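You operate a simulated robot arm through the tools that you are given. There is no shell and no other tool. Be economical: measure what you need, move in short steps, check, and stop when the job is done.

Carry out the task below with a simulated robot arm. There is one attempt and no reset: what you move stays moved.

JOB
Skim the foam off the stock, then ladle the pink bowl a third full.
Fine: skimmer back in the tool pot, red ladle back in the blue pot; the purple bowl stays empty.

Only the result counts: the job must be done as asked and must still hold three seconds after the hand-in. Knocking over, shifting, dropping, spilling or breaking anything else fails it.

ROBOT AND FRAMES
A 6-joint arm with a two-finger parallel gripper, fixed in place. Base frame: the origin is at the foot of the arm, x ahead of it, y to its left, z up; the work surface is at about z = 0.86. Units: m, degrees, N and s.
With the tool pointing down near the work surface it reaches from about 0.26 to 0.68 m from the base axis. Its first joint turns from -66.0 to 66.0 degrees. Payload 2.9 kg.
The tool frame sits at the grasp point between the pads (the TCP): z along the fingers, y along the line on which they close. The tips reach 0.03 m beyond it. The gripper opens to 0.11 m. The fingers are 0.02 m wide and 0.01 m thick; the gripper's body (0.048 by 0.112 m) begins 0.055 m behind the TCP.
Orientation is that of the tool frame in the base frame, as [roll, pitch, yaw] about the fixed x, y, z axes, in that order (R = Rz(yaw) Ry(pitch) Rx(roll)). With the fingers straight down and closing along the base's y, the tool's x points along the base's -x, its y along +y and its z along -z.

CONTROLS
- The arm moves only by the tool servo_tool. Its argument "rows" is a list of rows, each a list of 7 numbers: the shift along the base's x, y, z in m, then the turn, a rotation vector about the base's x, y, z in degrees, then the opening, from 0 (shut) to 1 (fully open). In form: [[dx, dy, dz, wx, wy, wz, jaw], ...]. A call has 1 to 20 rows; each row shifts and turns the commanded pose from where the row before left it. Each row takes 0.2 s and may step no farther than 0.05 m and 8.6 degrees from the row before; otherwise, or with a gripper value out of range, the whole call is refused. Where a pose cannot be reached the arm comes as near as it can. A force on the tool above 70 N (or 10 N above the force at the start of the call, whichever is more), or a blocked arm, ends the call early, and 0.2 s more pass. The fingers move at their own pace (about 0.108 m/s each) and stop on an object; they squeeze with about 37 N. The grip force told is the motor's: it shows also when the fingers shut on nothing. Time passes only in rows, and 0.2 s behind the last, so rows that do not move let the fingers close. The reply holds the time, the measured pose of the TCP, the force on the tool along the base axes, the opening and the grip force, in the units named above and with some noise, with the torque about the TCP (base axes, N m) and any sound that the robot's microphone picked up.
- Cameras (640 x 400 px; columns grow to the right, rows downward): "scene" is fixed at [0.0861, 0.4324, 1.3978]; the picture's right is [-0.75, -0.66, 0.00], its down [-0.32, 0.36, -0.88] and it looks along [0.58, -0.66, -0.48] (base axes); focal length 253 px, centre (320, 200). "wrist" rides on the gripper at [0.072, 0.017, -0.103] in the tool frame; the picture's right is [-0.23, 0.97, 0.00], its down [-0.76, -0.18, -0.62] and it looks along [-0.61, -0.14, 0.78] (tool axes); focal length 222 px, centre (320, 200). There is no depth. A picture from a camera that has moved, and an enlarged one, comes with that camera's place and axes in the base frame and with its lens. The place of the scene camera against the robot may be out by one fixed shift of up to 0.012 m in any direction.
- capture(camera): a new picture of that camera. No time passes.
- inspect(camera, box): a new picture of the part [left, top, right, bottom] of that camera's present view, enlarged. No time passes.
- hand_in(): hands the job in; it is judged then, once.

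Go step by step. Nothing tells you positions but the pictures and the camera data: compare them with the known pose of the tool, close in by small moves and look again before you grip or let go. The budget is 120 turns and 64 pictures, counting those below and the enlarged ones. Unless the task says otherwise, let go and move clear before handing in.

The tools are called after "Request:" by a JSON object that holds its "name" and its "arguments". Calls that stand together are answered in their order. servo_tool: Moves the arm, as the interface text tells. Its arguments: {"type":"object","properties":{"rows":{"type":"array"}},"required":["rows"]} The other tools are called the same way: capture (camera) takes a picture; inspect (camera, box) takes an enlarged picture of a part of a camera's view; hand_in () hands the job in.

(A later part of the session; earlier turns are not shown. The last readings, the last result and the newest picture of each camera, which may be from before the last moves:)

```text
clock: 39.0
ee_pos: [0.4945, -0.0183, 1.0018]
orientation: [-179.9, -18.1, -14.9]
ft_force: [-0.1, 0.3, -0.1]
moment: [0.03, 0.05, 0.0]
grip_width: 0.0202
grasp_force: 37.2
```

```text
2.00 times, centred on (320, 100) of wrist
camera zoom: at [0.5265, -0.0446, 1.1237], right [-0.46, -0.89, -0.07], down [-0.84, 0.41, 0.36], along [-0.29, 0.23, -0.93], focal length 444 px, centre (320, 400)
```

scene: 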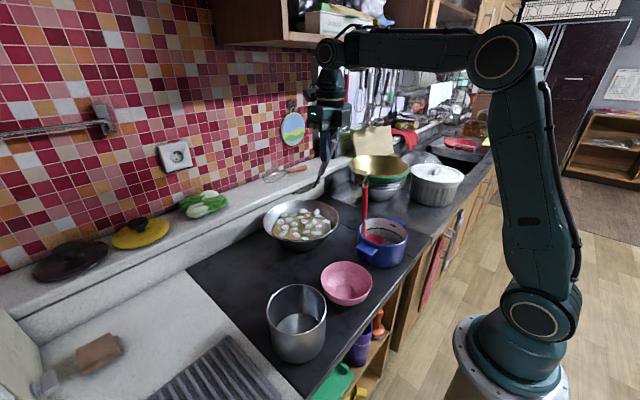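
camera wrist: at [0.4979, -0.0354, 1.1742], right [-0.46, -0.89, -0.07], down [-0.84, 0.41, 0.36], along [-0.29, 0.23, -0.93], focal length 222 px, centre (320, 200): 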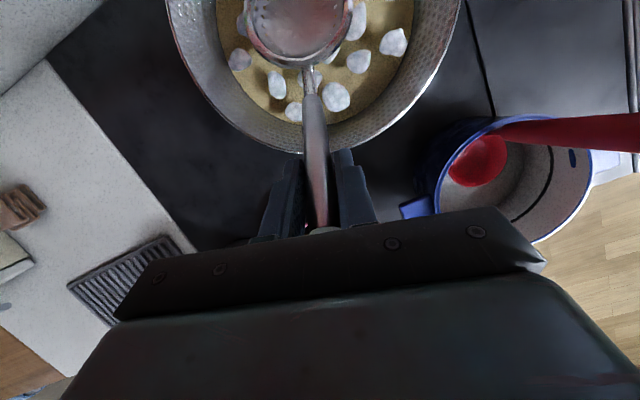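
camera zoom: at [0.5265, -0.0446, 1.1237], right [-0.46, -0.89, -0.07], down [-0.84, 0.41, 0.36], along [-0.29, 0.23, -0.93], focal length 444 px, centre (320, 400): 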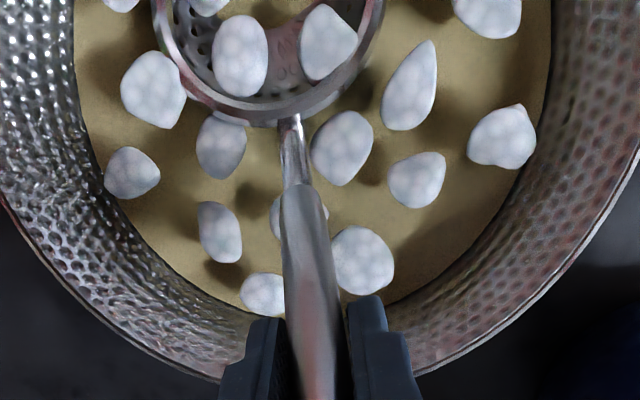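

The foam sits over the cup but isn't carried. I'll level the cup fully, about 12° more, while it is under the foam, then lift very slowly.

Request:
{"name": "servo_tool", "arguments": {"rows": [[-0.0082, 0.0022, -0.015, -1.55, -5.8, 0, 0], [-0.0082, 0.0022, -0.015, -1.55, -5.8, 0, 0], [0, 0, 0, 0, 0, 0, 0], [0, 0, 0.004, 0, 0, 0, 0], [0, 0, 0.004, 0, 0, 0, 0], [0, 0, 0.004, 0, 0, 0, 0], [0, 0, 0.004, 0, 0, 0, 0], [0, 0, 0.004, 0, 0, 0, 0], [0, 0, 0.004, 0, 0, 0, 0], [0, 0, 0.004, 0, 0, 0, 0], [0, 0, 0.004, 0, 0, 0, 0], [0, 0, 0.004, 0, 0, 0, 0], [0, 0, 0.008, 0, 0, 0, 0], [0, 0, 0.008, 0, 0, 0, 0], [0, 0, 0.008, 0, 0, 0, 0], [0, 0, 0, 0, 0, 0, 0]]}}

Request:
{"name": "inspect", "arguments": {"camera": "scene", "box": [250, 170, 370, 260]}}

```text
clock: 42.4
ee_pos: [0.4783, -0.0139, 1.0335]
orientation: [-179.6, -30.1, -15.0]
ft_force: [0.4, -0.9, -0.3]
moment: [0.05, 0.07, 0.0]
grip_width: 0.0203
grasp_force: 36.9
```

```text
4.44 times, centred on (310, 215) of scene
camera zoom: at [0.0861, 0.4324, 1.3978], right [-0.75, -0.66, 0.0], down [-0.32, 0.36, -0.88], along [0.58, -0.66, -0.48], focal length 1126 px, centre (364, 133)
```

zoom: 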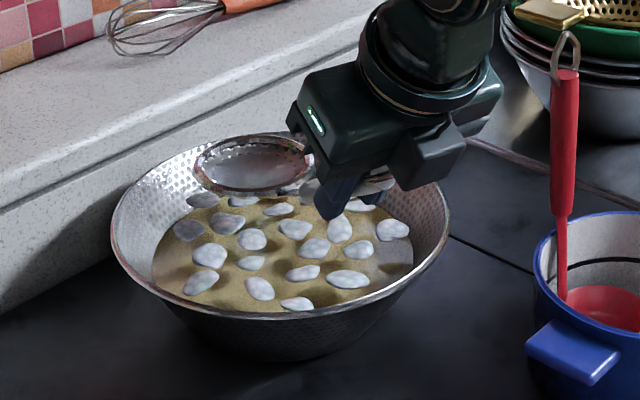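

Still none caught. That attempt may have been too shallow, so I'll repeat it with the cup fully level and as deep as the pan allows, then rise slowly.

Request:
{"name": "servo_tool", "arguments": {"rows": [[0.008, -0.002, -0.02, 0, 0, 0, 0], [0, 0, -0.02, 0, 0, 0, 0], [0, 0, -0.015, 0, 0, 0, 0], [0, 0, -0.008, 0, 0, 0, 0], [0, 0, -0.006, 0, 0, 0, 0], [0, 0, 0, 0, 0, 0, 0]]}}

Request:
{"name": "inspect", "arguments": {"camera": "wrist", "box": [160, 0, 480, 200]}}

```text
clock: 43.8
ee_pos: [0.4843, -0.0145, 0.9637]
orientation: [-179.8, -30.1, -15.0]
ft_force: [-0.3, -1.0, -1.2]
moment: [0.02, 0.04, -0.01]
grip_width: 0.02
grasp_force: 36.9
```

```text
2.00 times, centred on (320, 100) of wrist
camera zoom: at [0.4918, -0.0345, 1.0892], right [-0.44, -0.89, -0.12], down [-0.89, 0.42, 0.16], along [-0.09, 0.17, -0.98], focal length 444 px, centre (320, 400)
```

zoom: 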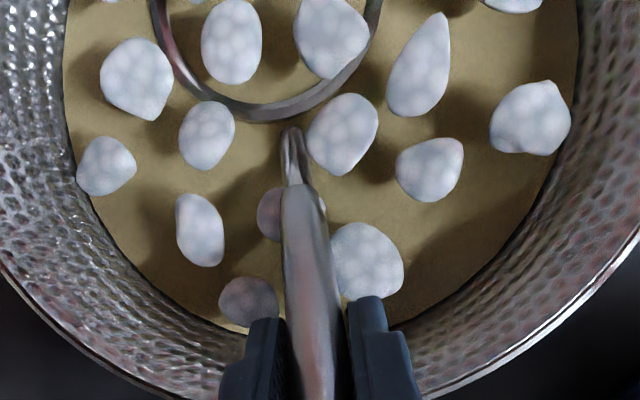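

The cup rim is right at the waterline here. I'll lower it a further 0.012 m so it is fully under, then lift slowly.

Request:
{"name": "servo_tool", "arguments": {"rows": [[0, 0, -0.006, 0, 0, 0, 0], [0, 0, -0.006, 0, 0, 0, 0], [0, 0, 0, 0, 0, 0, 0], [0, 0, 0.003, 0, 0, 0, 0], [0, 0, 0.003, 0, 0, 0, 0], [0, 0, 0.003, 0, 0, 0, 0], [0, 0, 0.003, 0, 0, 0, 0], [0, 0, 0.003, 0, 0, 0, 0], [0, 0, 0.003, 0, 0, 0, 0], [0, 0, 0.003, 0, 0, 0, 0], [0, 0, 0.003, 0, 0, 0, 0], [0, 0, 0.004, 0, 0, 0, 0], [0, 0, 0.004, 0, 0, 0, 0], [0, 0, 0.004, 0, 0, 0, 0], [0, 0, 0.008, 0, 0, 0, 0], [0, 0, 0, 0, 0, 0, 0]]}}

Request:
{"name": "inspect", "arguments": {"camera": "wrist", "box": [160, 0, 480, 200]}}

```text
clock: 47.2
ee_pos: [0.4864, -0.0147, 0.9959]
orientation: [-179.9, -30.2, -15.0]
ft_force: [0.0, 0.6, -0.2]
moment: [0.0, 0.06, 0.01]
grip_width: 0.0201
grasp_force: 37.6
```

```text
2.00 times, centred on (320, 100) of wrist
camera zoom: at [0.493, -0.0354, 1.1216], right [-0.44, -0.89, -0.12], down [-0.89, 0.42, 0.16], along [-0.09, 0.17, -0.98], focal length 444 px, centre (320, 400)
```

zoom: 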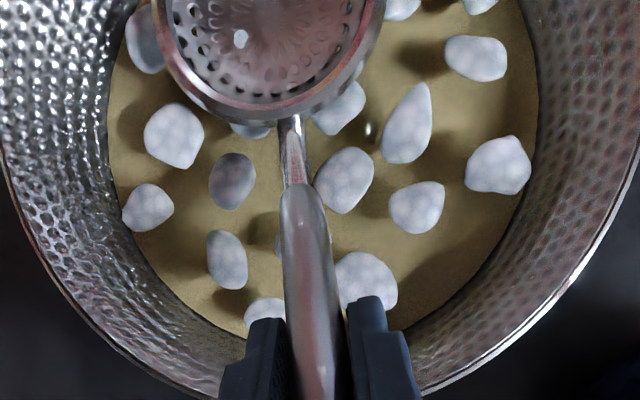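

Something small and white shows in the cup, so I'll look from the scene camera.

Request:
{"name": "inspect", "arguments": {"camera": "scene", "box": [260, 180, 340, 250]}}

```text
5.71 times, centred on (300, 215) of scene
camera zoom: at [0.0861, 0.4324, 1.3978], right [-0.75, -0.66, 0.0], down [-0.32, 0.36, -0.88], along [0.58, -0.66, -0.48], focal length 1448 px, centre (434, 114)
```

zoom: 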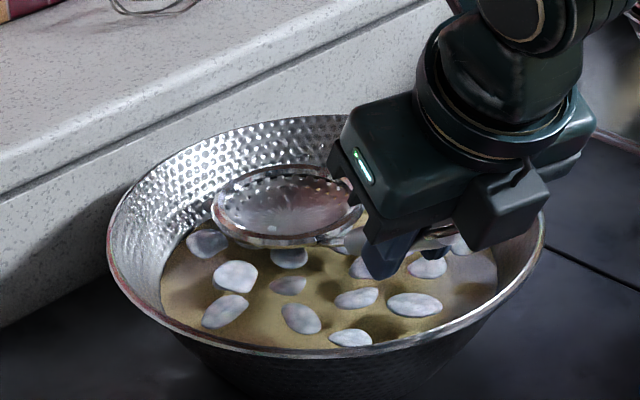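

The foam pieces over the cup are passing through it, so an upward lift alone doesn't collect them. I'll try a slow sideways skim with the level cup just under the waterline, dwell, then lift.

Request:
{"name": "servo_tool", "arguments": {"rows": [[0, 0.015, 0, 0, 0, 0, 0], [0, 0.015, -0.02, 0, 0, 0, 0], [0, 0, -0.012, 0, 0, 0, 0], [0, 0, -0.006, 0, 0, 0, 0], [0, -0.006, 0, 0, 0, 0, 0], [0, -0.006, 0, 0, 0, 0, 0], [0, -0.006, 0, 0, 0, 0, 0], [0, -0.006, 0, 0, 0, 0, 0], [0, -0.006, 0, 0, 0, 0, 0], [0, -0.006, 0, 0, 0, 0, 0], [0, -0.006, 0, 0, 0, 0, 0], [0, -0.006, 0, 0, 0, 0, 0], [0, -0.006, 0, 0, 0, 0, 0], [0, 0, 0, 0, 0, 0, 0], [0, 0, 0, 0, 0, 0, 0]]}}

Request:
{"name": "inspect", "arguments": {"camera": "wrist", "box": [160, 0, 480, 200]}}

```text
clock: 50.4
ee_pos: [0.4854, -0.0372, 0.9568]
orientation: [-179.7, -30.1, -15.0]
ft_force: [3.7, 9.5, 15.0]
moment: [-0.05, -0.59, 0.73]
grip_width: 0.0202
grasp_force: 37.2
```

```text
2.00 times, centred on (320, 100) of wrist
camera zoom: at [0.4934, -0.0581, 1.0837], right [-0.44, -0.89, -0.12], down [-0.89, 0.42, 0.16], along [-0.09, 0.17, -0.98], focal length 444 px, centre (320, 400)
```

zoom: 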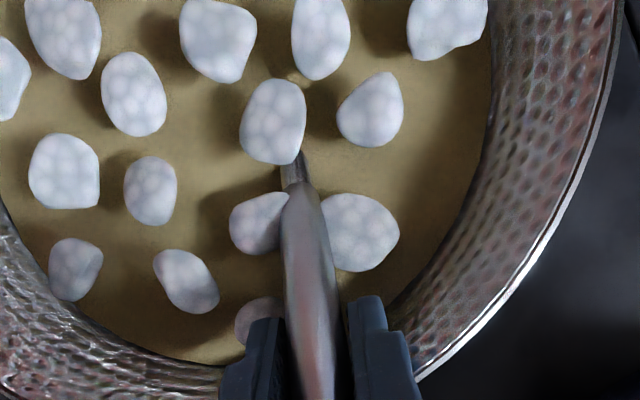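

The cup is fully under but pressing on the pan wall, so I'll back off at once and then lift slowly.

Request:
{"name": "servo_tool", "arguments": {"rows": [[-0.003, 0.01, 0.002, 0, 0, 0, 0], [-0.003, 0.01, 0.002, 0, 0, 0, 0], [0, 0, 0, 0, 0, 0, 0]]}}

Request:
{"name": "inspect", "arguments": {"camera": "scene", "box": [250, 170, 370, 260]}}

```text
clock: 51.2
ee_pos: [0.4788, -0.0189, 0.9586]
orientation: [-179.8, -29.8, -15.0]
ft_force: [-0.4, 1.7, -1.1]
moment: [0.03, 0.07, 0.01]
grip_width: 0.02
grasp_force: 36.9
```

```text
4.44 times, centred on (310, 215) of scene
camera zoom: at [0.0861, 0.4324, 1.3978], right [-0.75, -0.66, 0.0], down [-0.32, 0.36, -0.88], along [0.58, -0.66, -0.48], focal length 1126 px, centre (364, 133)
```

zoom: 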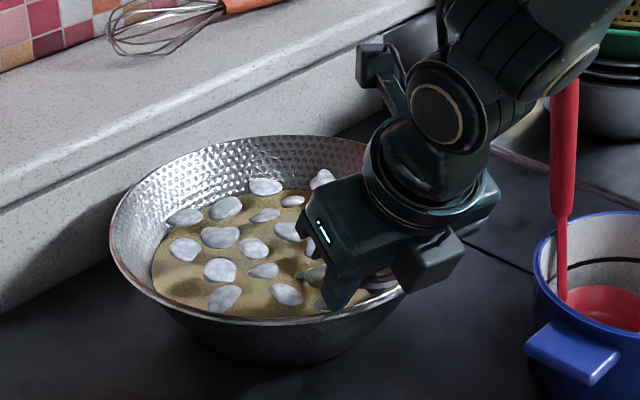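

The pan hasn't moved, but the foam did shift with the cup, so it is physically floating. I'll lift slowly from here and check.

Request:
{"name": "servo_tool", "arguments": {"rows": [[0, 0, 0.003, 0, 0, 0, 0], [0, 0, 0.003, 0, 0, 0, 0], [0, 0, 0.003, 0, 0, 0, 0], [0, 0, 0.003, 0, 0, 0, 0], [0, 0, 0.003, 0, 0, 0, 0], [0, 0, 0.003, 0, 0, 0, 0], [0, 0, 0.005, 0, 0, 0, 0], [0, 0, 0.005, 0, 0, 0, 0], [0, 0, 0.01, 0, 0, 0, 0], [0, 0, 0.02, 0, 0, 0, 0], [0, 0, 0.02, 0, 0, 0, 0], [0, 0, 0, 0, 0, 0, 0]]}}

Request:
{"name": "inspect", "arguments": {"camera": "scene", "box": [250, 170, 370, 260]}}

```text
clock: 53.8
ee_pos: [0.4783, -0.0196, 1.0387]
orientation: [-179.8, -30.0, -14.9]
ft_force: [0.6, 0.6, -1.5]
moment: [0.02, 0.11, -0.03]
grip_width: 0.0202
grasp_force: 37.3
```

```text
4.44 times, centred on (310, 215) of scene
camera zoom: at [0.0861, 0.4324, 1.3978], right [-0.75, -0.66, 0.0], down [-0.32, 0.36, -0.88], along [0.58, -0.66, -0.48], focal length 1126 px, centre (364, 133)
```

zoom: 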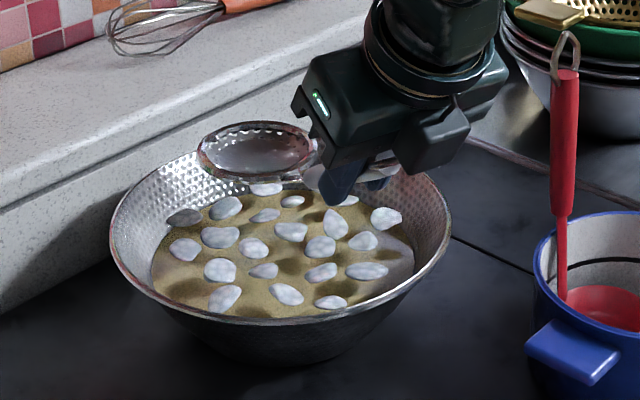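

Nothing obvious came up, but the foam pattern rotated. I'll raise clear and count the foam, and look into the cup.

Request:
{"name": "servo_tool", "arguments": {"rows": [[0, 0, 0.04, 0, 0, 0, 0], [-0.01, 0, 0.04, 0, 0, 0, 0], [-0.02, 0, 0.03, 0, 0, 0, 0], [0, 0, 0, 0, 0, 0, 0]]}}

Request:
{"name": "inspect", "arguments": {"camera": "scene", "box": [245, 130, 365, 255]}}

```text
clock: 54.8
ee_pos: [0.4503, -0.0183, 1.1497]
orientation: [-179.7, -30.1, -15.1]
ft_force: [1.3, -0.8, -0.9]
moment: [0.02, 0.08, 0.0]
grip_width: 0.0202
grasp_force: 36.9
```

```text
3.20 times, centred on (305, 192) of scene
camera zoom: at [0.0861, 0.4324, 1.3978], right [-0.75, -0.66, 0.0], down [-0.32, 0.36, -0.88], along [0.58, -0.66, -0.48], focal length 811 px, centre (368, 224)
```

zoom: 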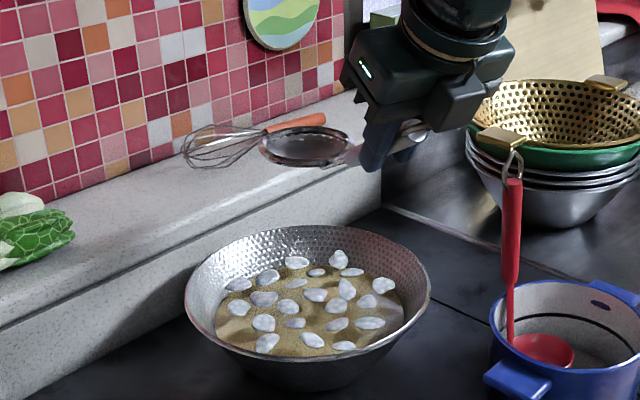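

All 22 pieces remain. Working back, every sweep so far had the lip too high or was lifted while tilted. I'll do a proper scoop: toe-down sweep with the lip about 1 cm under, level at the end, then a slow lift.

Request:
{"name": "servo_tool", "arguments": {"rows": [[-0.013, 0.01, -0.03, 1.55, 5.8, 0, 0], [-0.013, 0.01, -0.03, 1.55, 5.8, 0, 0], [0, 0, -0.035, 0, 0, 0, 0], [0, 0, -0.035, 0, 0, 0, 0], [0, 0, -0.02, 0, 0, 0, 0], [0, 0, -0.01, 0, 0, 0, 0], [0, 0, 0, 0, 0, 0, 0]]}}

Request:
{"name": "servo_tool", "arguments": {"rows": [[0.0077, -0.0021, 0, 0, 0, 0, 0], [0.0077, -0.0021, 0, 0, 0, 0, 0], [0.0077, -0.0021, 0, 0, 0, 0, 0], [0.0077, -0.0021, 0, 0, 0, 0, 0], [0.0077, -0.0021, 0, 0, 0, 0, 0], [0.0077, -0.0021, 0, 0, 0, 0, 0], [0.0077, -0.0021, 0, 0, 0, 0, 0], [0.0077, -0.0021, 0, 0, 0, 0, 0], [0.0077, -0.0021, 0, 0, 0, 0, 0], [0, 0, 0, 0, 0, 0, 0]]}}

Request:
{"name": "inspect", "arguments": {"camera": "wrist", "box": [160, 0, 480, 200]}}

```text
clock: 56.4
ee_pos: [0.4246, 0.0009, 0.9912]
orientation: [-179.6, -18.3, -14.9]
ft_force: [-10.9, 5.8, 27.0]
moment: [-0.07, -0.86, 0.14]
grip_width: 0.0201
grasp_force: 37.0
```

```text
clock: 58.0
ee_pos: [0.4661, -0.0117, 0.9896]
orientation: [-180.0, -17.1, -14.9]
ft_force: [-20.3, 3.2, 20.3]
moment: [-0.08, -0.12, -0.12]
grip_width: 0.0199
grasp_force: 37.1
stopped in row 7: the force on the tool passed its limit at 79 N (the readings are from after the stop); the commanded pose is now the measured one
```

```text
2.00 times, centred on (320, 100) of wrist
camera zoom: at [0.5018, -0.0382, 1.1099], right [-0.46, -0.89, -0.07], down [-0.84, 0.4, 0.37], along [-0.3, 0.23, -0.93], focal length 444 px, centre (320, 400)
```

zoom: 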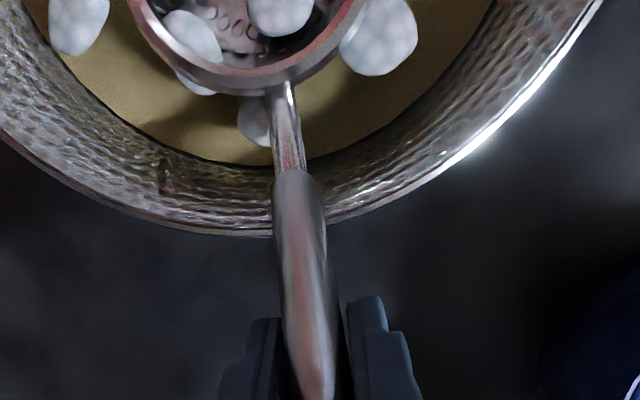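

The handle caught the pan's near wall and pushed hard, and I shouldn't have chained that sweep. I'll release the pressure, lift and see whether the pan moved.

Request:
{"name": "servo_tool", "arguments": {"rows": [[-0.008, 0.002, 0.004, 0, 0, 0, 0], [0, 0, 0.01, 0, 0, 0, 0], [0, 0, 0.03, 0, 0, 0, 0], [0, 0, 0.03, 0, 0, 0, 0], [0, 0, 0.03, 0, 0, 0, 0], [0, 0, 0.02, 0, 0, 0, 0], [0, 0, 0, 0, 0, 0, 0]]}}

Request:
{"name": "inspect", "arguments": {"camera": "scene", "box": [245, 130, 365, 255]}}

```text
clock: 59.5
ee_pos: [0.4603, -0.0091, 1.1111]
orientation: [-179.9, -17.2, -14.7]
ft_force: [-0.3, 0.4, -0.2]
moment: [0.02, 0.06, 0.0]
grip_width: 0.0202
grasp_force: 37.1
```

```text
3.20 times, centred on (305, 192) of scene
camera zoom: at [0.0861, 0.4324, 1.3978], right [-0.75, -0.66, 0.0], down [-0.32, 0.36, -0.88], along [0.58, -0.66, -0.48], focal length 811 px, centre (368, 224)
```

zoom: 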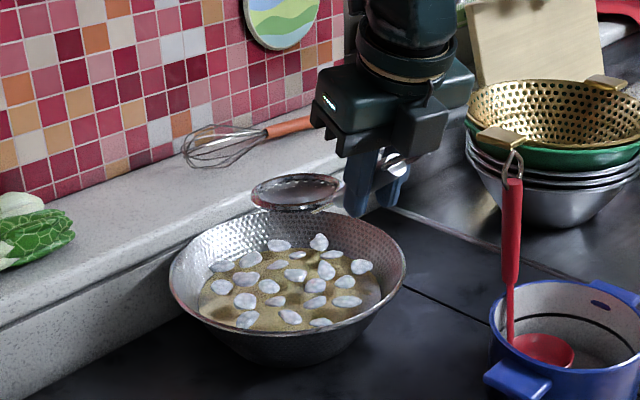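

The pan slid about 4 cm in the push, and I'll bring it back afterwards. First I'll test a level, barely submerged skim in the far half, with small sideways motion and good clearance.

Request:
{"name": "servo_tool", "arguments": {"rows": [[0.02, 0.002, -0.01, -1.66, -6.2, 0, 0], [0.02, 0.002, -0.02, -1.66, -6.2, 0, 0], [0.02, 0.001, -0.03, 0, 0, 0, 0], [0, 0, -0.04, 0, 0, 0, 0], [0, 0, -0.03, 0, 0, 0, 0], [0, 0, -0.012, 0, 0, 0, 0], [0, 0, -0.008, 0, 0, 0, 0], [0, 0, 0, 0, 0, 0, 0]]}}

```text
clock: 61.4
ee_pos: [0.5226, -0.0059, 0.9623]
orientation: [-179.9, -30.3, -14.9]
ft_force: [4.9, -2.6, 7.0]
moment: [0.08, -0.16, -0.08]
grip_width: 0.02
grasp_force: 36.9
```

There is a slight contact from the near side. I'll ease forward a touch and sweep sideways while watching the force.

Request:
{"name": "servo_tool", "arguments": {"rows": [[0.006, -0.003, 0.002, 0, 0, 0, 0], [0, 0, 0, 0, 0, 0, 0]]}}

Request:
{"name": "inspect", "arguments": {"camera": "wrist", "box": [160, 0, 480, 200]}}

```text
clock: 62.0
ee_pos: [0.5271, -0.0075, 0.9635]
orientation: [-179.9, -29.8, -14.8]
ft_force: [-0.1, -1.2, -0.6]
moment: [0.04, 0.06, -0.01]
grip_width: 0.02
grasp_force: 37.2
```

```text
2.00 times, centred on (320, 100) of wrist
camera zoom: at [0.5342, -0.0274, 1.0891], right [-0.44, -0.89, -0.11], down [-0.89, 0.42, 0.16], along [-0.1, 0.17, -0.98], focal length 444 px, centre (320, 400)
```

zoom: 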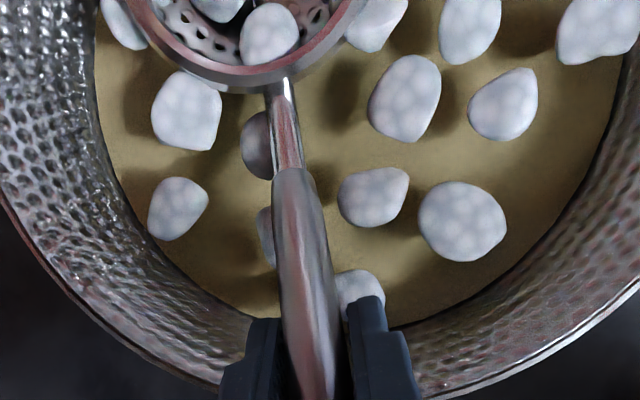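

The skimmer slipped a few degrees in the grip during that push, so the cup is now slightly toe-up and too high. I'll rotate 8° toe-down, which brings it level at the surface, then make the slow sideways skim.

Request:
{"name": "servo_tool", "arguments": {"rows": [[0, 0, 0, 1.04, 3.86, 0, 0], [0, 0, 0, 1.04, 3.86, 0, 0], [0, 0, 0, 0, 0, 0, 0]]}}

Request:
{"name": "servo_tool", "arguments": {"rows": [[-0.0013, -0.0048, 0, 0, 0, 0, 0], [-0.0013, -0.0048, 0, 0, 0, 0, 0], [-0.0013, -0.0048, 0, 0, 0, 0, 0], [-0.0013, -0.0048, 0, 0, 0, 0, 0], [-0.0013, -0.0048, 0, 0, 0, 0, 0], [0, 0, 0, 0, 0, 0, 0]]}}

Request:
{"name": "inspect", "arguments": {"camera": "wrist", "box": [160, 0, 480, 200]}}

```text
clock: 62.8
ee_pos: [0.529, -0.0081, 0.9648]
orientation: [-179.8, -22.1, -14.9]
ft_force: [5.1, -3.1, 3.5]
moment: [-0.04, -0.12, -0.1]
grip_width: 0.0201
grasp_force: 37.5
```

```text
clock: 64.2
ee_pos: [0.5206, -0.0319, 0.9636]
orientation: [-180.0, -22.1, -14.8]
ft_force: [0.6, -0.1, -1.3]
moment: [0.03, 0.05, -0.02]
grip_width: 0.0201
grasp_force: 37.2
```

```text
2.00 times, centred on (320, 100) of wrist
camera zoom: at [0.5452, -0.0561, 1.0872], right [-0.45, -0.89, -0.09], down [-0.86, 0.41, 0.29], along [-0.22, 0.21, -0.95], focal length 444 px, centre (320, 400)
```

zoom: 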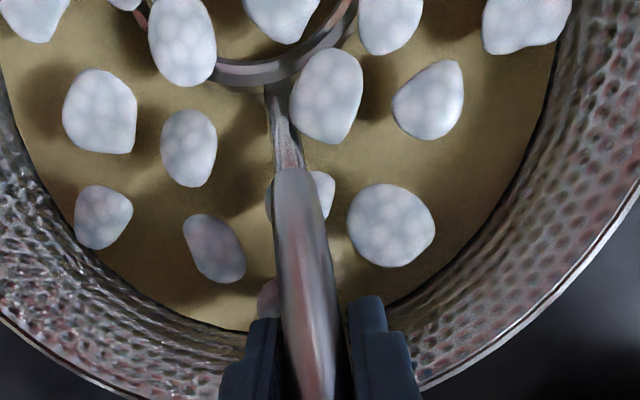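

The rim is right at the surface with foam over the cup, still undisturbed. I'll try another variation: 8 mm deeper with a longer dwell, brisker strokes within the clear area, then a quick lift.

Request:
{"name": "servo_tool", "arguments": {"rows": [[0.001, 0.004, -0.004, 0, 0, 0, 0], [0.001, 0.004, -0.004, 0, 0, 0, 0], [0, 0, 0, 0, 0, 0, 0], [0, 0, 0, 0, 0, 0, 0], [0, 0, 0, 0, 0, 0, 0], [0, 0, 0, 0, 0, 0, 0], [0, 0, 0, 0, 0, 0, 0], [0.004, 0.014, 0, 0, 0, 0, 0], [0.004, 0.014, 0, 0, 0, 0, 0], [-0.004, -0.014, 0, 0, 0, 0, 0], [0, 0, 0.01, 0, 0, 0, 0], [0, 0, 0.04, 0, 0, 0, 0], [0, 0, 0.04, 0, 0, 0, 0], [0, 0, 0.03, 0, 0, 0, 0], [0, 0, 0, 0, 0, 0, 0]]}}

Request:
{"name": "inspect", "arguments": {"camera": "scene", "box": [255, 140, 355, 250]}}

```text
clock: 67.3
ee_pos: [0.5255, -0.0093, 1.0763]
orientation: [-179.8, -22.1, -14.8]
ft_force: [0.1, 0.5, -0.2]
moment: [0.03, 0.07, -0.03]
grip_width: 0.0203
grasp_force: 37.1
```

```text
3.64 times, centred on (305, 195) of scene
camera zoom: at [0.0861, 0.4324, 1.3978], right [-0.75, -0.66, 0.0], down [-0.32, 0.36, -0.88], along [0.58, -0.66, -0.48], focal length 921 px, centre (374, 218)
```

zoom: 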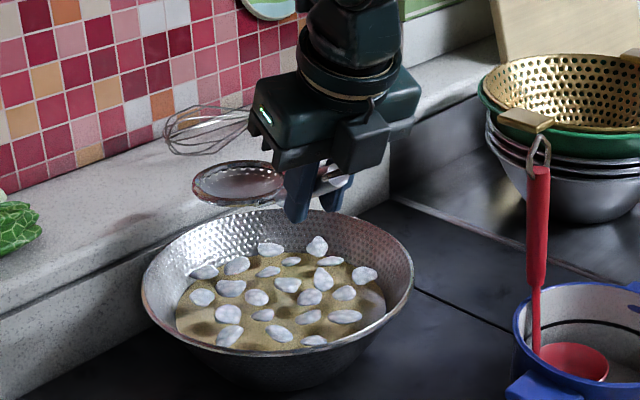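

Still 22. The one stroke I haven't done properly is a toe-down scoop in the cup's own direction, levelled under the surface before lifting. I'll set up with better clearance and check the force first.

Request:
{"name": "servo_tool", "arguments": {"rows": [[-0.016, -0.003, 0, 1.94, 7.25, 0, 0], [-0.0175, -0.003, 0, 1.94, 7.25, 0, 0], [0, 0, -0.03, 0, 0, 0, 0], [0, 0, -0.03, 0, 0, 0, 0], [0, 0, -0.014, 0, 0, 0, 0], [0, 0, -0.01, 0, 0, 0, 0], [0, 0, 0, 0, 0, 0, 0]]}}

```text
clock: 69.0
ee_pos: [0.4944, -0.0161, 0.9907]
orientation: [-179.8, -7.0, -14.9]
ft_force: [-0.1, 0.5, -1.3]
moment: [0.01, 0.02, 0.02]
grip_width: 0.0203
grasp_force: 37.3
```

No contact, so the path is clear for the scoop: sweep forward, level and lift slowly.

Request:
{"name": "servo_tool", "arguments": {"rows": [[0.0068, -0.0018, 0, 0, 0, 0, 0], [0.0068, -0.0018, 0, 0, 0, 0, 0], [0.0068, -0.0018, 0, 0, 0, 0, 0], [0.0068, -0.0018, 0, 0, 0, 0, 0], [0.0068, -0.0018, 0, 0, 0, 0, 0], [0.0068, -0.0018, 0, 0, 0, 0, 0], [0.0048, -0.0012, 0, 0, 0, 0, 0], [-0.007, 0.0019, -0.0105, -1.3, -4.8, 0, 0], [-0.007, 0.0019, -0.0105, -1.3, -4.8, 0, 0], [-0.007, 0.0019, -0.0095, -1.3, -4.8, 0, 0], [0, 0, 0, 0, 0, 0, 0], [0, 0, 0.005, 0, 0, 0, 0], [0, 0, 0.005, 0, 0, 0, 0], [0, 0, 0.005, 0, 0, 0, 0], [0, 0, 0.005, 0, 0, 0, 0], [0, 0, 0.005, 0, 0, 0, 0], [0, 0, 0.01, 0, 0, 0, 0], [0, 0, 0.02, 0, 0, 0, 0], [0, 0, 0, 0, 0, 0, 0]]}}

Request:
{"name": "inspect", "arguments": {"camera": "scene", "box": [260, 160, 350, 245]}}

```text
clock: 73.0
ee_pos: [0.5178, -0.0229, 1.0178]
orientation: [-180.0, -21.9, -14.8]
ft_force: [0.4, -0.2, -1.2]
moment: [-0.01, 0.06, 0.0]
grip_width: 0.02
grasp_force: 37.1
```

```text
4.71 times, centred on (305, 202) of scene
camera zoom: at [0.0861, 0.4324, 1.3978], right [-0.75, -0.66, 0.0], down [-0.32, 0.36, -0.88], along [0.58, -0.66, -0.48], focal length 1192 px, centre (391, 188)
```

zoom: 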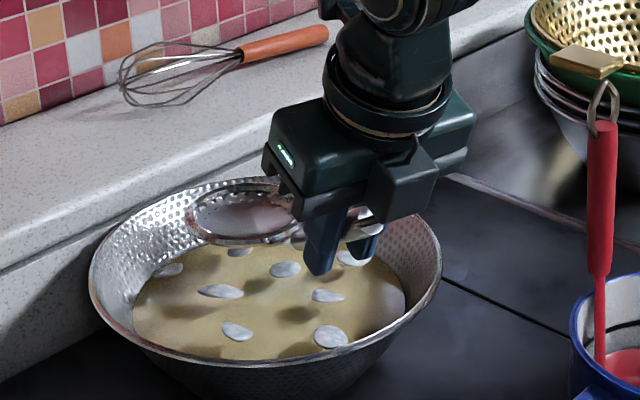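

That scoop worked: only about 8 foam pieces remain. I'll check the cup before the next stroke.

Request:
{"name": "inspect", "arguments": {"camera": "wrist", "box": [160, 0, 480, 200]}}

```text
2.00 times, centred on (320, 100) of wrist
camera zoom: at [0.5421, -0.0462, 1.1404], right [-0.45, -0.89, -0.09], down [-0.86, 0.41, 0.29], along [-0.23, 0.21, -0.95], focal length 444 px, centre (320, 400)
```

zoom: 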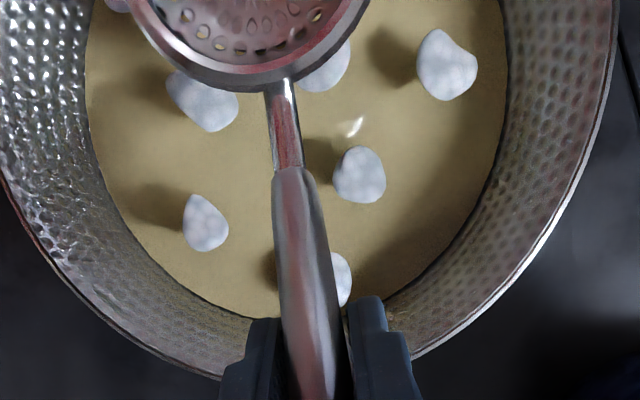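

The cup is clear and foam is simply being removed by that stroke, so I'll repeat it exactly.

Request:
{"name": "servo_tool", "arguments": {"rows": [[0, 0, 0.03, 0, 0, 0, 0], [-0.012, 0.0035, 0, 1.94, 7.2, 0, 0], [-0.0115, 0.0035, 0, 1.94, 7.2, 0, 0], [0, 0, -0.025, 0, 0, 0, 0], [0, 0, -0.02, 0, 0, 0, 0], [0, 0, -0.012, 0, 0, 0, 0], [0, 0, 0, 0, 0, 0, 0]]}}

Request:
{"name": "servo_tool", "arguments": {"rows": [[0.0068, -0.0018, 0, 0, 0, 0, 0], [0.0068, -0.0018, 0, 0, 0, 0, 0], [0.0068, -0.0018, 0, 0, 0, 0, 0], [0.0068, -0.0018, 0, 0, 0, 0, 0], [0.0068, -0.0018, 0, 0, 0, 0, 0], [0.0068, -0.0018, 0, 0, 0, 0, 0], [0.0048, -0.0012, 0, 0, 0, 0, 0], [-0.007, 0.0019, -0.0105, -1.3, -4.8, 0, 0], [-0.007, 0.0019, -0.0105, -1.3, -4.8, 0, 0], [-0.007, 0.0019, -0.0095, -1.3, -4.8, 0, 0], [0, 0, 0, 0, 0, 0, 0], [0, 0, 0.005, 0, 0, 0, 0], [0, 0, 0.005, 0, 0, 0, 0], [0, 0, 0.005, 0, 0, 0, 0], [0, 0, 0.005, 0, 0, 0, 0], [0, 0, 0.005, 0, 0, 0, 0], [0, 0, 0.01, 0, 0, 0, 0], [0, 0, 0.02, 0, 0, 0, 0], [0, 0, 0.02, 0, 0, 0, 0], [0, 0, 0, 0, 0, 0, 0]]}}

Request:
{"name": "inspect", "arguments": {"camera": "scene", "box": [260, 160, 350, 245]}}

```text
clock: 74.5
ee_pos: [0.4938, -0.0163, 0.9891]
orientation: [-179.9, -6.9, -14.9]
ft_force: [-0.2, 0.0, -0.3]
moment: [0.0, 0.06, 0.0]
grip_width: 0.0198
grasp_force: 36.8
```

```text
clock: 78.8
ee_pos: [0.5192, -0.0215, 1.0336]
orientation: [-179.9, -21.9, -14.8]
ft_force: [0.0, -0.9, -1.4]
moment: [0.02, 0.06, -0.04]
grip_width: 0.0201
grasp_force: 37.0
```

```text
4.71 times, centred on (305, 202) of scene
camera zoom: at [0.0861, 0.4324, 1.3978], right [-0.75, -0.66, 0.0], down [-0.32, 0.36, -0.88], along [0.58, -0.66, -0.48], focal length 1192 px, centre (391, 188)
```

zoom: 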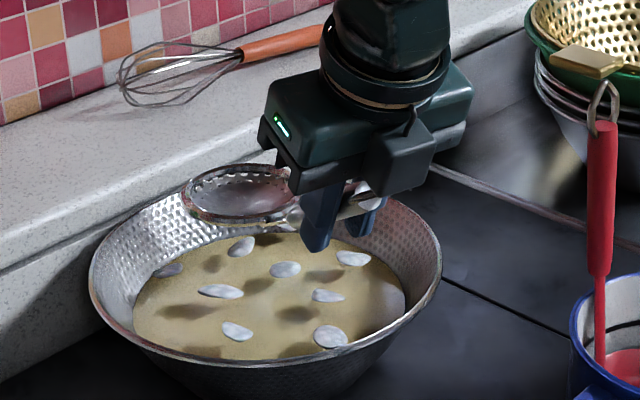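

Eight pieces remain and the second stroke took none, so the skimmer may already be loaded. I'll take a close look at the cup's inside.

Request:
{"name": "inspect", "arguments": {"camera": "scene", "box": [280, 185, 312, 215]}}

```text
13.33 times, centred on (296, 200) of scene
camera zoom: at [0.0861, 0.4324, 1.3978], right [-0.75, -0.66, 0.0], down [-0.32, 0.36, -0.88], along [0.58, -0.66, -0.48], focal length 3378 px, centre (640, 200)
```

zoom: 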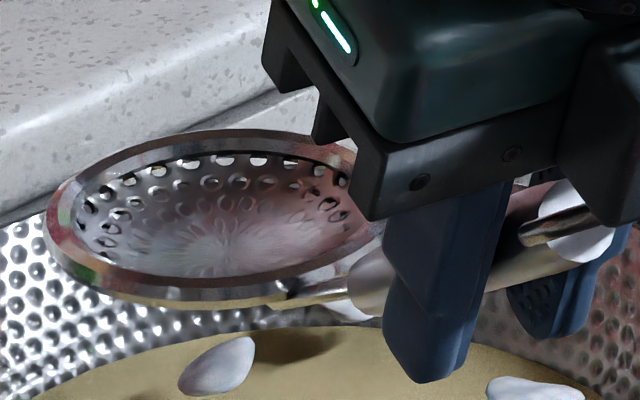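

The cup is empty and clean, so skimmed foam just disappears. I'll run the same stroke along offset lanes, first 2.5 cm to the +y side.

Request:
{"name": "servo_tool", "arguments": {"rows": [[0, 0, 0.015, 0, 0, 0, 0], [-0.009, 0.0145, 0, 1.94, 7.2, 0, 0], [-0.009, 0.015, 0, 1.94, 7.2, 0, 0], [0, 0, -0.025, 0, 0, 0, 0], [0, 0, -0.02, 0, 0, 0, 0], [0, 0, -0.013, 0, 0, 0, 0], [0, 0, 0, 0, 0, 0, 0]]}}

Request:
{"name": "servo_tool", "arguments": {"rows": [[0.0065, -0.0017, 0, 0, 0, 0, 0], [0.0065, -0.0017, 0, 0, 0, 0, 0], [0.0065, -0.0017, 0, 0, 0, 0, 0], [0.0065, -0.0017, 0, 0, 0, 0, 0], [0.0065, -0.0017, 0, 0, 0, 0, 0], [0.0065, -0.0017, 0, 0, 0, 0, 0], [-0.007, 0.0019, -0.0105, -1.3, -4.8, 0, 0], [-0.007, 0.0019, -0.0105, -1.3, -4.8, 0, 0], [-0.007, 0.0019, -0.0095, -1.3, -4.8, 0, 0], [0, 0, 0, 0, 0, 0, 0], [0, 0, 0.005, 0, 0, 0, 0], [0, 0, 0.005, 0, 0, 0, 0], [0, 0, 0.005, 0, 0, 0, 0], [0, 0, 0.005, 0, 0, 0, 0], [0, 0, 0.005, 0, 0, 0, 0], [0, 0, 0.01, 0, 0, 0, 0], [0, 0, 0.02, 0, 0, 0, 0], [0, 0, 0.02, 0, 0, 0, 0], [0, 0, 0, 0, 0, 0, 0]]}}

```text
clock: 80.3
ee_pos: [0.501, 0.0068, 0.9916]
orientation: [-179.9, -7.0, -14.9]
ft_force: [0.0, -0.3, -1.3]
moment: [0.01, 0.06, -0.01]
grip_width: 0.0201
grasp_force: 37.0
```

```text
clock: 84.3
ee_pos: [0.5168, 0.0034, 1.036]
orientation: [179.9, -21.9, -14.8]
ft_force: [-0.9, -0.4, -0.7]
moment: [0.02, 0.05, -0.02]
grip_width: 0.0201
grasp_force: 37.0
```

No contact on that lane. Now the -y lane, then I'll count.

Request:
{"name": "servo_tool", "arguments": {"rows": [[0, 0, 0.015, 0, 0, 0, 0], [-0.0145, -0.0217, 0, 1.94, 7.2, 0, 0], [-0.0145, -0.0217, 0, 1.94, 7.2, 0, 0], [0, 0, -0.025, 0, 0, 0, 0], [0, 0, -0.02, 0, 0, 0, 0], [0, 0, -0.015, 0, 0, 0, 0], [0, 0, 0, 0, 0, 0, 0]]}}

Request:
{"name": "servo_tool", "arguments": {"rows": [[0.0065, -0.0017, 0, 0, 0, 0, 0], [0.0065, -0.0017, 0, 0, 0, 0, 0], [0.0065, -0.0017, 0, 0, 0, 0, 0], [0.0065, -0.0017, 0, 0, 0, 0, 0], [0.0065, -0.0017, 0, 0, 0, 0, 0], [0.0065, -0.0017, 0, 0, 0, 0, 0], [-0.007, 0.0019, -0.0105, -1.3, -4.8, 0, 0], [-0.007, 0.0019, -0.0105, -1.3, -4.8, 0, 0], [-0.007, 0.0019, -0.0095, -1.3, -4.8, 0, 0], [0, 0, 0, 0, 0, 0, 0], [0, 0, 0.005, 0, 0, 0, 0], [0, 0, 0.005, 0, 0, 0, 0], [0, 0, 0.005, 0, 0, 0, 0], [0, 0, 0.005, 0, 0, 0, 0], [0, 0, 0.005, 0, 0, 0, 0], [0, 0, 0.01, 0, 0, 0, 0], [0, 0, 0.02, 0, 0, 0, 0], [0, 0, 0.02, 0, 0, 0, 0], [0, 0, 0, 0, 0, 0, 0]]}}

Request:
{"name": "inspect", "arguments": {"camera": "scene", "box": [250, 160, 380, 250]}}

```text
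clock: 86.0
ee_pos: [0.4902, -0.0403, 0.9894]
orientation: [-179.9, -7.0, -14.8]
ft_force: [-0.7, 0.4, -1.5]
moment: [0.0, 0.05, -0.04]
grip_width: 0.0203
grasp_force: 37.3
```

```text
clock: 90.0
ee_pos: [0.5085, -0.0455, 1.0365]
orientation: [-180.0, -21.9, -14.8]
ft_force: [-0.2, 0.3, -0.2]
moment: [0.01, 0.06, 0.05]
grip_width: 0.02
grasp_force: 37.2
```

```text
4.44 times, centred on (315, 205) of scene
camera zoom: at [0.0861, 0.4324, 1.3978], right [-0.75, -0.66, 0.0], down [-0.32, 0.36, -0.88], along [0.58, -0.66, -0.48], focal length 1126 px, centre (342, 178)
```

zoom: 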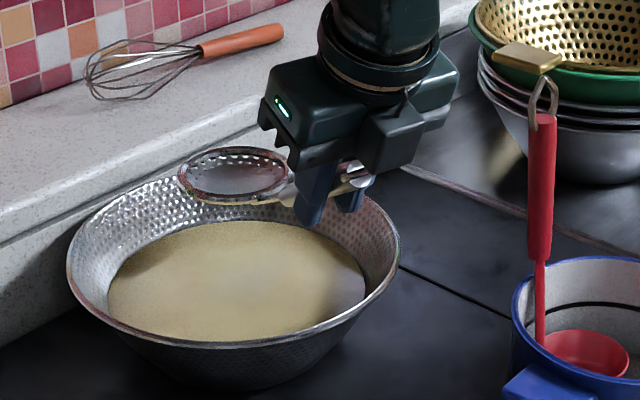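

All the foam is gone. The pan sits about 2–3 cm farther out than it started, so I'll ease it back with the fingertips hooked inside its near rim. First I go down without contact.

Request:
{"name": "servo_tool", "arguments": {"rows": [[0.012, 0.015, 0, 0, 0, 0, 0], [0, 0, -0.03, 0, 0, 0, 0], [0, 0, -0.025, 0, 0, 0, 0], [0, 0, -0.015, 0, 0, 0, 0], [0, 0, -0.004, 0, 0, 0, 0], [0, 0, 0, 0, 0, 0, 0]]}}

Request:
{"name": "servo_tool", "arguments": {"rows": [[-0.005, 0, 0, 0, 0, 0, 0], [0, 0, 0, 0, 0, 0, 0]]}}

Request:
{"name": "servo_tool", "arguments": {"rows": [[-0.005, 0, 0, 0, 0, 0, 0], [0, 0, 0, 0, 0, 0, 0]]}}

```text
clock: 91.3
ee_pos: [0.5199, -0.03, 0.9617]
orientation: [180.0, -21.8, -14.8]
ft_force: [0.8, 0.1, -1.4]
moment: [0.01, 0.08, 0.02]
grip_width: 0.0201
grasp_force: 36.9
```

```text
clock: 92.0
ee_pos: [0.5146, -0.0295, 0.9625]
orientation: [-180.0, -21.9, -14.9]
ft_force: [0.2, -0.3, -0.4]
moment: [0.01, 0.05, 0.01]
grip_width: 0.0201
grasp_force: 36.7
```

```text
clock: 92.5
ee_pos: [0.5096, -0.0301, 0.9614]
orientation: [180.0, -22.0, -14.8]
ft_force: [0.0, -0.1, -0.5]
moment: [0.03, 0.03, 0.0]
grip_width: 0.0203
grasp_force: 36.9
```

No contact yet, so I'll keep easing back in small steps.

Request:
{"name": "servo_tool", "arguments": {"rows": [[-0.004, 0, 0, 0, 0, 0, 0], [-0.004, 0, 0, 0, 0, 0, 0], [0, 0, 0, 0, 0, 0, 0]]}}

Request:
{"name": "servo_tool", "arguments": {"rows": [[-0.004, 0, 0, 0, 0, 0, 0], [-0.004, 0, 0, 0, 0, 0, 0], [0, 0, 0, 0, 0, 0, 0]]}}

```text
clock: 93.3
ee_pos: [0.5026, -0.0283, 0.9624]
orientation: [-179.9, -22.2, -14.9]
ft_force: [6.5, -1.1, 6.8]
moment: [0.13, -0.19, -0.06]
grip_width: 0.0199
grasp_force: 36.8
```

```text
clock: 94.2
ee_pos: [0.4943, -0.0305, 0.9612]
orientation: [-180.0, -21.9, -14.8]
ft_force: [6.8, -1.0, 6.0]
moment: [0.02, -0.17, 0.0]
grip_width: 0.02
grasp_force: 36.4
```

The pan is sliding smoothly at about 7 N. I'll take another centimetre, then release and lift out.

Request:
{"name": "servo_tool", "arguments": {"rows": [[-0.004, 0, 0, 0, 0, 0, 0], [-0.004, 0, 0, 0, 0, 0, 0], [-0.003, 0, 0, 0, 0, 0, 0], [0, 0, 0, 0, 0, 0, 0], [0.008, 0, 0, 0, 0, 0, 0], [0.004, 0, 0.02, 0, 0, 0, 0], [0, 0, 0.03, 0, 0, 0, 0], [0, 0, 0.04, 0, 0, 0, 0], [0, 0, 0.04, 0, 0, 0, 0], [0, 0, 0, 0, 0, 0, 0]]}}

```text
clock: 96.3
ee_pos: [0.4963, -0.029, 1.0907]
orientation: [-180.0, -21.9, -14.8]
ft_force: [0.0, 0.7, -0.6]
moment: [0.05, 0.04, 0.01]
grip_width: 0.0201
grasp_force: 36.4
```

The pan is eased back and the tool is clear. Now I'll return the skimmer: rise, move to +y away from the ladle, untilt, then turn back.

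Request:
{"name": "servo_tool", "arguments": {"rows": [[0, 0.01, 0.04, 0, 0, 0, 0], [0, 0.02, 0.04, 0, 0, 0, 0], [-0.01, 0.03, 0.03, 1.9, 7.08, 0, 0], [-0.01, 0.03, 0, 1.9, 7.08, 0, 0], [-0.01, 0.03, 0, 1.9, 7.08, 0, 0], [0, 0.03, 0, 0, 0, -7.5, 0], [0, 0.03, 0, 0, 0, -7.5, 0], [0, 0.02, 0, 0, 0, -7.5, 0], [0, 0.01, 0, 0, 0, -7.5, 0], [0, 0, 0, 0, 0, -7.5, 0], [0, 0, 0, 0, 0, -7.5, 0], [0, 0, 0, 0, 0, -7.5, 0], [0, 0, 0, 0, 0, -7.5, 0], [0, 0, 0, 0, 0, -7.5, 0], [0, 0, 0, 0, 0, -7.5, 0], [0, 0, 0, 0, 0, -7.5, 0], [0, 0, 0, 0, 0, 0, 0]]}}

Request:
{"name": "servo_tool", "arguments": {"rows": [[-0.005, 0, 0, 0, 0, -7.5, 0], [-0.005, 0, 0, 0, 0, -7.5, 0], [-0.005, 0, 0, 0, 0, -7.5, 0], [-0.005, 0, 0, 0, 0, -7.5, 0], [-0.005, 0, 0, 0, 0, -7.5, 0], [-0.005, 0, 0, 0, 0, -7.5, 0], [0, 0, 0, 0, 0, -7.5, 0], [0, 0, 0, 0, 0, -7.5, 0], [0, 0, 0, 0, 0, -7.5, 0], [0, 0, 0, 0, 0, -7.5, 0], [0, 0, 0, 0, 0, -7.5, 0], [0, 0, 0, 0, -8, 0, 0], [0, 0, 0, 0, 0, 0, 0]]}}

```text
clock: 100.0
ee_pos: [0.4637, 0.182, 1.2005]
orientation: [-179.8, 0.1, -97.5]
ft_force: [1.0, -0.1, -1.1]
moment: [0.02, -0.03, -0.02]
grip_width: 0.0201
grasp_force: 37.0
```

```text
clock: 102.8
ee_pos: [0.4347, 0.1798, 1.2019]
orientation: [-179.9, 8.1, -179.8]
ft_force: [-1.2, -0.2, -0.9]
moment: [0.02, -0.06, -0.01]
grip_width: 0.0202
grasp_force: 37.2
```

Back in the original heading, I'll move above the tool pot and verify alignment with one picture.

Request:
{"name": "servo_tool", "arguments": {"rows": [[-0.0187, 0.0252, -0.03, 0, 0, 0, 0], [0, 0, -0.02, 0, 0, 0, 0], [0, 0, 0, 0, 0, 0, 0]]}}

Request:
{"name": "capture", "arguments": {"camera": "scene"}}

```text
clock: 103.5
ee_pos: [0.4176, 0.204, 1.1513]
orientation: [-179.9, 8.0, -179.7]
ft_force: [0.0, -0.8, -0.9]
moment: [-0.01, -0.01, -0.01]
grip_width: 0.0203
grasp_force: 37.1
```

```text
3 pictures are left
```

scene: 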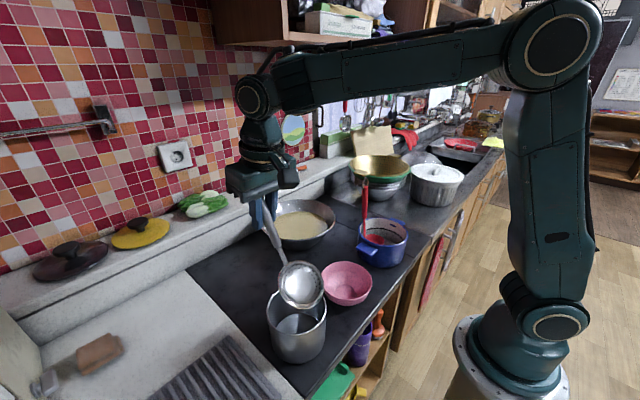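

It lines up with the lift-out view to within a few millimetres. I'll lower it slowly while watching the force.

Request:
{"name": "servo_tool", "arguments": {"rows": [[0.002, 0, -0.02, 0, 0, 0, 0], [0, 0, -0.02, 0, 0, 0, 0], [0, 0, -0.02, 0, 0, 0, 0], [0, 0, -0.02, 0, 0, 0, 0], [0, 0, 0, 0, 0, 0, 0]]}}

Request:
{"name": "servo_tool", "arguments": {"rows": [[0, 0, -0.015, 0, 0, 0, 0], [0, 0, -0.015, 0, 0, 0, 0], [0, 0, -0.01, 0, 0, 0, 0], [0, 0, 0, 0, 0, 0, 0]]}}

```text
clock: 104.8
ee_pos: [0.4181, 0.2061, 1.0721]
orientation: [-179.9, 8.2, -179.8]
ft_force: [-0.7, -0.5, -0.2]
moment: [-0.02, -0.04, 0.01]
grip_width: 0.0203
grasp_force: 37.0
```

```text
clock: 105.8
ee_pos: [0.4178, 0.2061, 1.0315]
orientation: [-179.9, 8.1, -179.8]
ft_force: [0.6, -0.2, -0.5]
moment: [0.0, -0.07, 0.0]
grip_width: 0.0202
grasp_force: 37.2
```

Clean so far. A few more millimetres to the bottom.

Request:
{"name": "servo_tool", "arguments": {"rows": [[-0.002, 0, -0.005, 0, 0, 0, 0], [-0.002, 0, -0.003, 0, 0, 0, 0], [0, 0, 0, 0, 0, 0, 0]]}}

```text
clock: 106.5
ee_pos: [0.4137, 0.2052, 1.0242]
orientation: [-180.0, 8.0, -179.8]
ft_force: [3.3, 1.5, 1.0]
moment: [0.09, -0.31, -0.05]
grip_width: 0.0199
grasp_force: 37.0
```

It is at its resting pose with light contact. I'll open gently and rise clear.

Request:
{"name": "servo_tool", "arguments": {"rows": [[0, 0, 0, 0, 0, 0, 0.3], [0, 0, 0, 0, 0, 0, 0.6], [0, 0, 0, 0, 0, 0, 0.8], [0, 0, 0.02, 0, 0, 0, 0.8], [0, 0, 0.03, 0, 0, 0, 0.8], [0, 0, 0.04, 0, 0, 0, 0.8], [0, 0, 0.04, 0, 8, 0, 0.8], [0, 0, 0.04, 0, 0, 0, 0.8], [0, 0, 0, 0, 0, 0, 0.8]]}}

```text
clock: 108.5
ee_pos: [0.4132, 0.2054, 1.1942]
orientation: [-179.9, 0.0, -179.7]
ft_force: [-0.7, 0.3, -0.1]
moment: [0.0, -0.01, -0.03]
grip_width: 0.088
grasp_force: 0.1
```

The skimmer is back in its pot. From the two wrist views the ladle's grip runs from (0.4175, -0.163, 0.96) to (0.4225, -0.157, 1.07), so I'll move above it and descend astride the handle.

Request:
{"name": "servo_tool", "arguments": {"rows": [[0, -0.04, 0.01, 0, 0, 0, 1], [0.001, -0.045, 0, 0, 0, 0, 1], [0.001, -0.045, 0, 0, 0, 0, 1], [0.001, -0.045, 0, 0, 0, 0, 1], [0.001, -0.045, 0, 0, 0, 0, 1], [0.001, -0.045, 0, 0, 0, 0, 1], [0.001, -0.045, 0, 0, 0, 0, 1], [0.001, -0.04, 0, 0, 0, 0, 1], [0.001, -0.0135, 0, 0, 0, 0, 1], [0, 0, 0, 0, 0, 0, 1]]}}

Request:
{"name": "servo_tool", "arguments": {"rows": [[0, 0, -0.04, 0, 0, 0, 1], [0, 0, -0.04, 0, 0, 0, 1], [0, 0, -0.04, 0, 0, 0, 1], [0, 0, -0.03, 0, 0, 0, 1], [0, 0, 0, 0, 0, 0, 1]]}}

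Request:
{"name": "capture", "arguments": {"camera": "wrist"}}

```text
clock: 110.8
ee_pos: [0.4209, -0.1571, 1.2023]
orientation: [-179.9, 0.1, -179.8]
ft_force: [-0.1, 0.3, 0.3]
moment: [0.0, 0.0, 0.02]
grip_width: 0.1102
grasp_force: 0.1
```

```text
clock: 112.0
ee_pos: [0.4225, -0.1571, 1.0539]
orientation: [-179.9, 0.2, -179.8]
ft_force: [0.2, 0.3, 0.5]
moment: [-0.02, 0.01, -0.01]
grip_width: 0.11
grasp_force: 0.0
```

```text
2 pictures are left
camera wrist: at [0.3514, -0.1396, 1.1569], right [0.22, 0.97, 0.0], down [0.76, -0.17, 0.62], along [0.61, -0.14, -0.78], focal length 222 px, centre (320, 200)
```

wrist: 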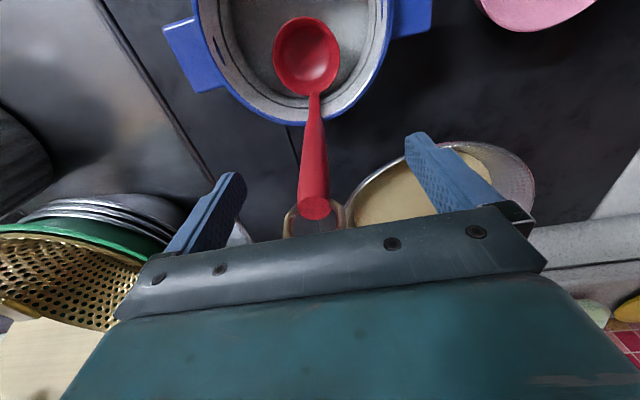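

The handle is centred between the pads to within 3 mm. I'll nudge and close.

Request:
{"name": "servo_tool", "arguments": {"rows": [[-0.001, -0.002, 0, 0, 0, 0, 1], [0, 0, 0, 0, 0, 0, 0.5], [0, 0, 0, 0, 0, 0, 0], [0, 0, 0, 0, 0, 0, 0], [0, 0, 0, 0, 0, 0, 0], [0, 0, 0, 0, 0, 0, 0]]}}

Request:
{"name": "servo_tool", "arguments": {"rows": [[-0.002, 0, 0.01, 0, 0, 0, 0], [-0.002, 0, 0.03, 0, 0, 0, 0], [0, 0, 0.04, 0, 0, 0, 0], [0, 0, 0.04, 0, 0, 0, 0], [0, 0, 0.04, 0, 0, 0, 0], [0, 0, 0, 0, 0, 0, 0]]}}

```text
clock: 113.3
ee_pos: [0.4212, -0.1583, 1.0531]
orientation: [-180.0, 0.1, -179.9]
ft_force: [0.2, -0.1, 0.3]
moment: [0.0, -0.03, 0.05]
grip_width: 0.0326
grasp_force: 36.5
```

```text
clock: 114.8
ee_pos: [0.418, -0.1602, 1.2147]
orientation: [-179.9, 0.0, -179.8]
ft_force: [0.5, 0.3, -0.6]
moment: [-0.02, 0.0, 0.05]
grip_width: 0.0327
grasp_force: 36.7
```

The opening of 0.0327 m suggests I caught the hanging ring, which would let the ladle pivot. I'll set it back where it stood, release, and re-grip with the fingers turned 90° so they hold the handle itself.

Request:
{"name": "servo_tool", "arguments": {"rows": [[0, 0, -0.04, 0, 0, 0, 0], [0, 0, -0.04, 0, 0, 0, 0], [0, 0, -0.03, 0, 0, 0, 0], [0.002, 0.001, -0.03, 0, 0, 0, 0], [0.001, 0, -0.01, 0, 0, 0, 0], [0, 0, -0.009, 0, 0, 0, 0], [0, 0, 0, 0, 0, 0, 0]]}}

Request:
{"name": "servo_tool", "arguments": {"rows": [[0, 0, 0, 0, 0, 0, 0.4], [0, 0, 0, 0, 0, 0, 0.7], [0, 0, 0, 0, 0, 0, 1], [0, 0, 0, 0, 0, 0, 1], [0, 0, 0.03, 0, 0, 0, 1], [0, 0, 0.04, 0, 0, 0, 1], [0, 0, 0.04, 0, 0, 0, 1], [0, 0, 0, 0, 0, 0, 1]]}}

```text
clock: 116.3
ee_pos: [0.4185, -0.1582, 1.053]
orientation: [-179.9, 0.1, -179.9]
ft_force: [0.5, -0.2, -1.6]
moment: [0.0, 0.01, 0.04]
grip_width: 0.0326
grasp_force: 37.1
```

```text
clock: 118.2
ee_pos: [0.4195, -0.1571, 1.1652]
orientation: [-180.0, 0.1, -180.0]
ft_force: [-0.5, -0.1, 0.2]
moment: [-0.04, -0.04, -0.02]
grip_width: 0.1103
grasp_force: 0.1
```

Request:
{"name": "servo_tool", "arguments": {"rows": [[0, 0, 0, 0, 0, 8.2, 1], [0, 0, 0, 0, 0, 8.2, 1], [0, 0, 0, 0, 0, 8.2, 1], [0, 0, 0, 0, 0, 8.2, 1], [0, 0, 0, 0, 0, 8.2, 1], [0, 0, 0, 0, 0, 8.2, 1], [0, 0, 0, 0, 0, 8.2, 1], [0, 0, 0, 0, 0, 8.2, 1], [0, 0, 0, 0, 0, 8.2, 1], [0, 0, 0, 0, 0, 8.2, 1], [0, 0, 0, 0, 0, 8.0, 1], [0.001, -0.002, 0, 0, 0, 0, 1], [0, 0, -0.04, 0, 0, 0, 1], [0, 0, -0.04, 0, 0, 0, 1], [0, 0, -0.033, 0, 0, 0, 1], [0, 0, 0, 0, 0, 0, 1]]}}

Request:
{"name": "servo_tool", "arguments": {"rows": [[0, 0, 0, 0, 0, 0, 0.5], [0, 0, 0, 0, 0, 0, 0], [0, 0, 0, 0, 0, 0, 0], [0, 0, 0, 0, 0, 0, 0], [0, 0, 0, 0, 0, 0, 0]]}}

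```text
clock: 121.5
ee_pos: [0.4216, -0.1616, 1.0529]
orientation: [-179.9, 0.1, -89.8]
ft_force: [-0.3, -1.1, 0.5]
moment: [0.04, -0.02, 0.0]
grip_width: 0.11
grasp_force: 0.0
```

```text
clock: 122.8
ee_pos: [0.4219, -0.1622, 1.0526]
orientation: [-179.9, 0.0, -89.9]
ft_force: [-9.0, -1.6, 15.3]
moment: [-0.1, 1.42, 0.01]
grip_width: 0.0205
grasp_force: 37.9
```

Now the handle itself is held at 0.0205 m, with some strain from straightening it against the pot. I'll relieve that and lift out slowly.

Request:
{"name": "servo_tool", "arguments": {"rows": [[-0.004, 0, 0.006, 0, 0, 0, 0], [0, 0, 0.005, 0, 0, 0, 0], [0, 0, 0, 0, 0, 0, 0]]}}

Request:
{"name": "servo_tool", "arguments": {"rows": [[0, 0, 0.02, 0, 0, 0, 0], [0, 0, 0.03, 0, 0, 0, 0], [0, 0, 0.04, 0, 0, 0, 0], [0, 0, 0.04, 0, 0, 0, 0], [0, 0, 0.02, 0, 0, 0, 0], [0, 0, 0, 0, 0, 0, 0]]}}

```text
clock: 123.5
ee_pos: [0.4184, -0.1616, 1.0637]
orientation: [-179.8, 0.1, -89.8]
ft_force: [-0.1, 0.2, -0.2]
moment: [0.03, -0.04, -0.01]
grip_width: 0.0197
grasp_force: 37.3
```

```text
clock: 125.0
ee_pos: [0.4166, -0.1624, 1.2127]
orientation: [-179.9, 0.2, -89.9]
ft_force: [0.0, 0.2, 0.0]
moment: [-0.01, -0.01, -0.01]
grip_width: 0.02
grasp_force: 36.9
```

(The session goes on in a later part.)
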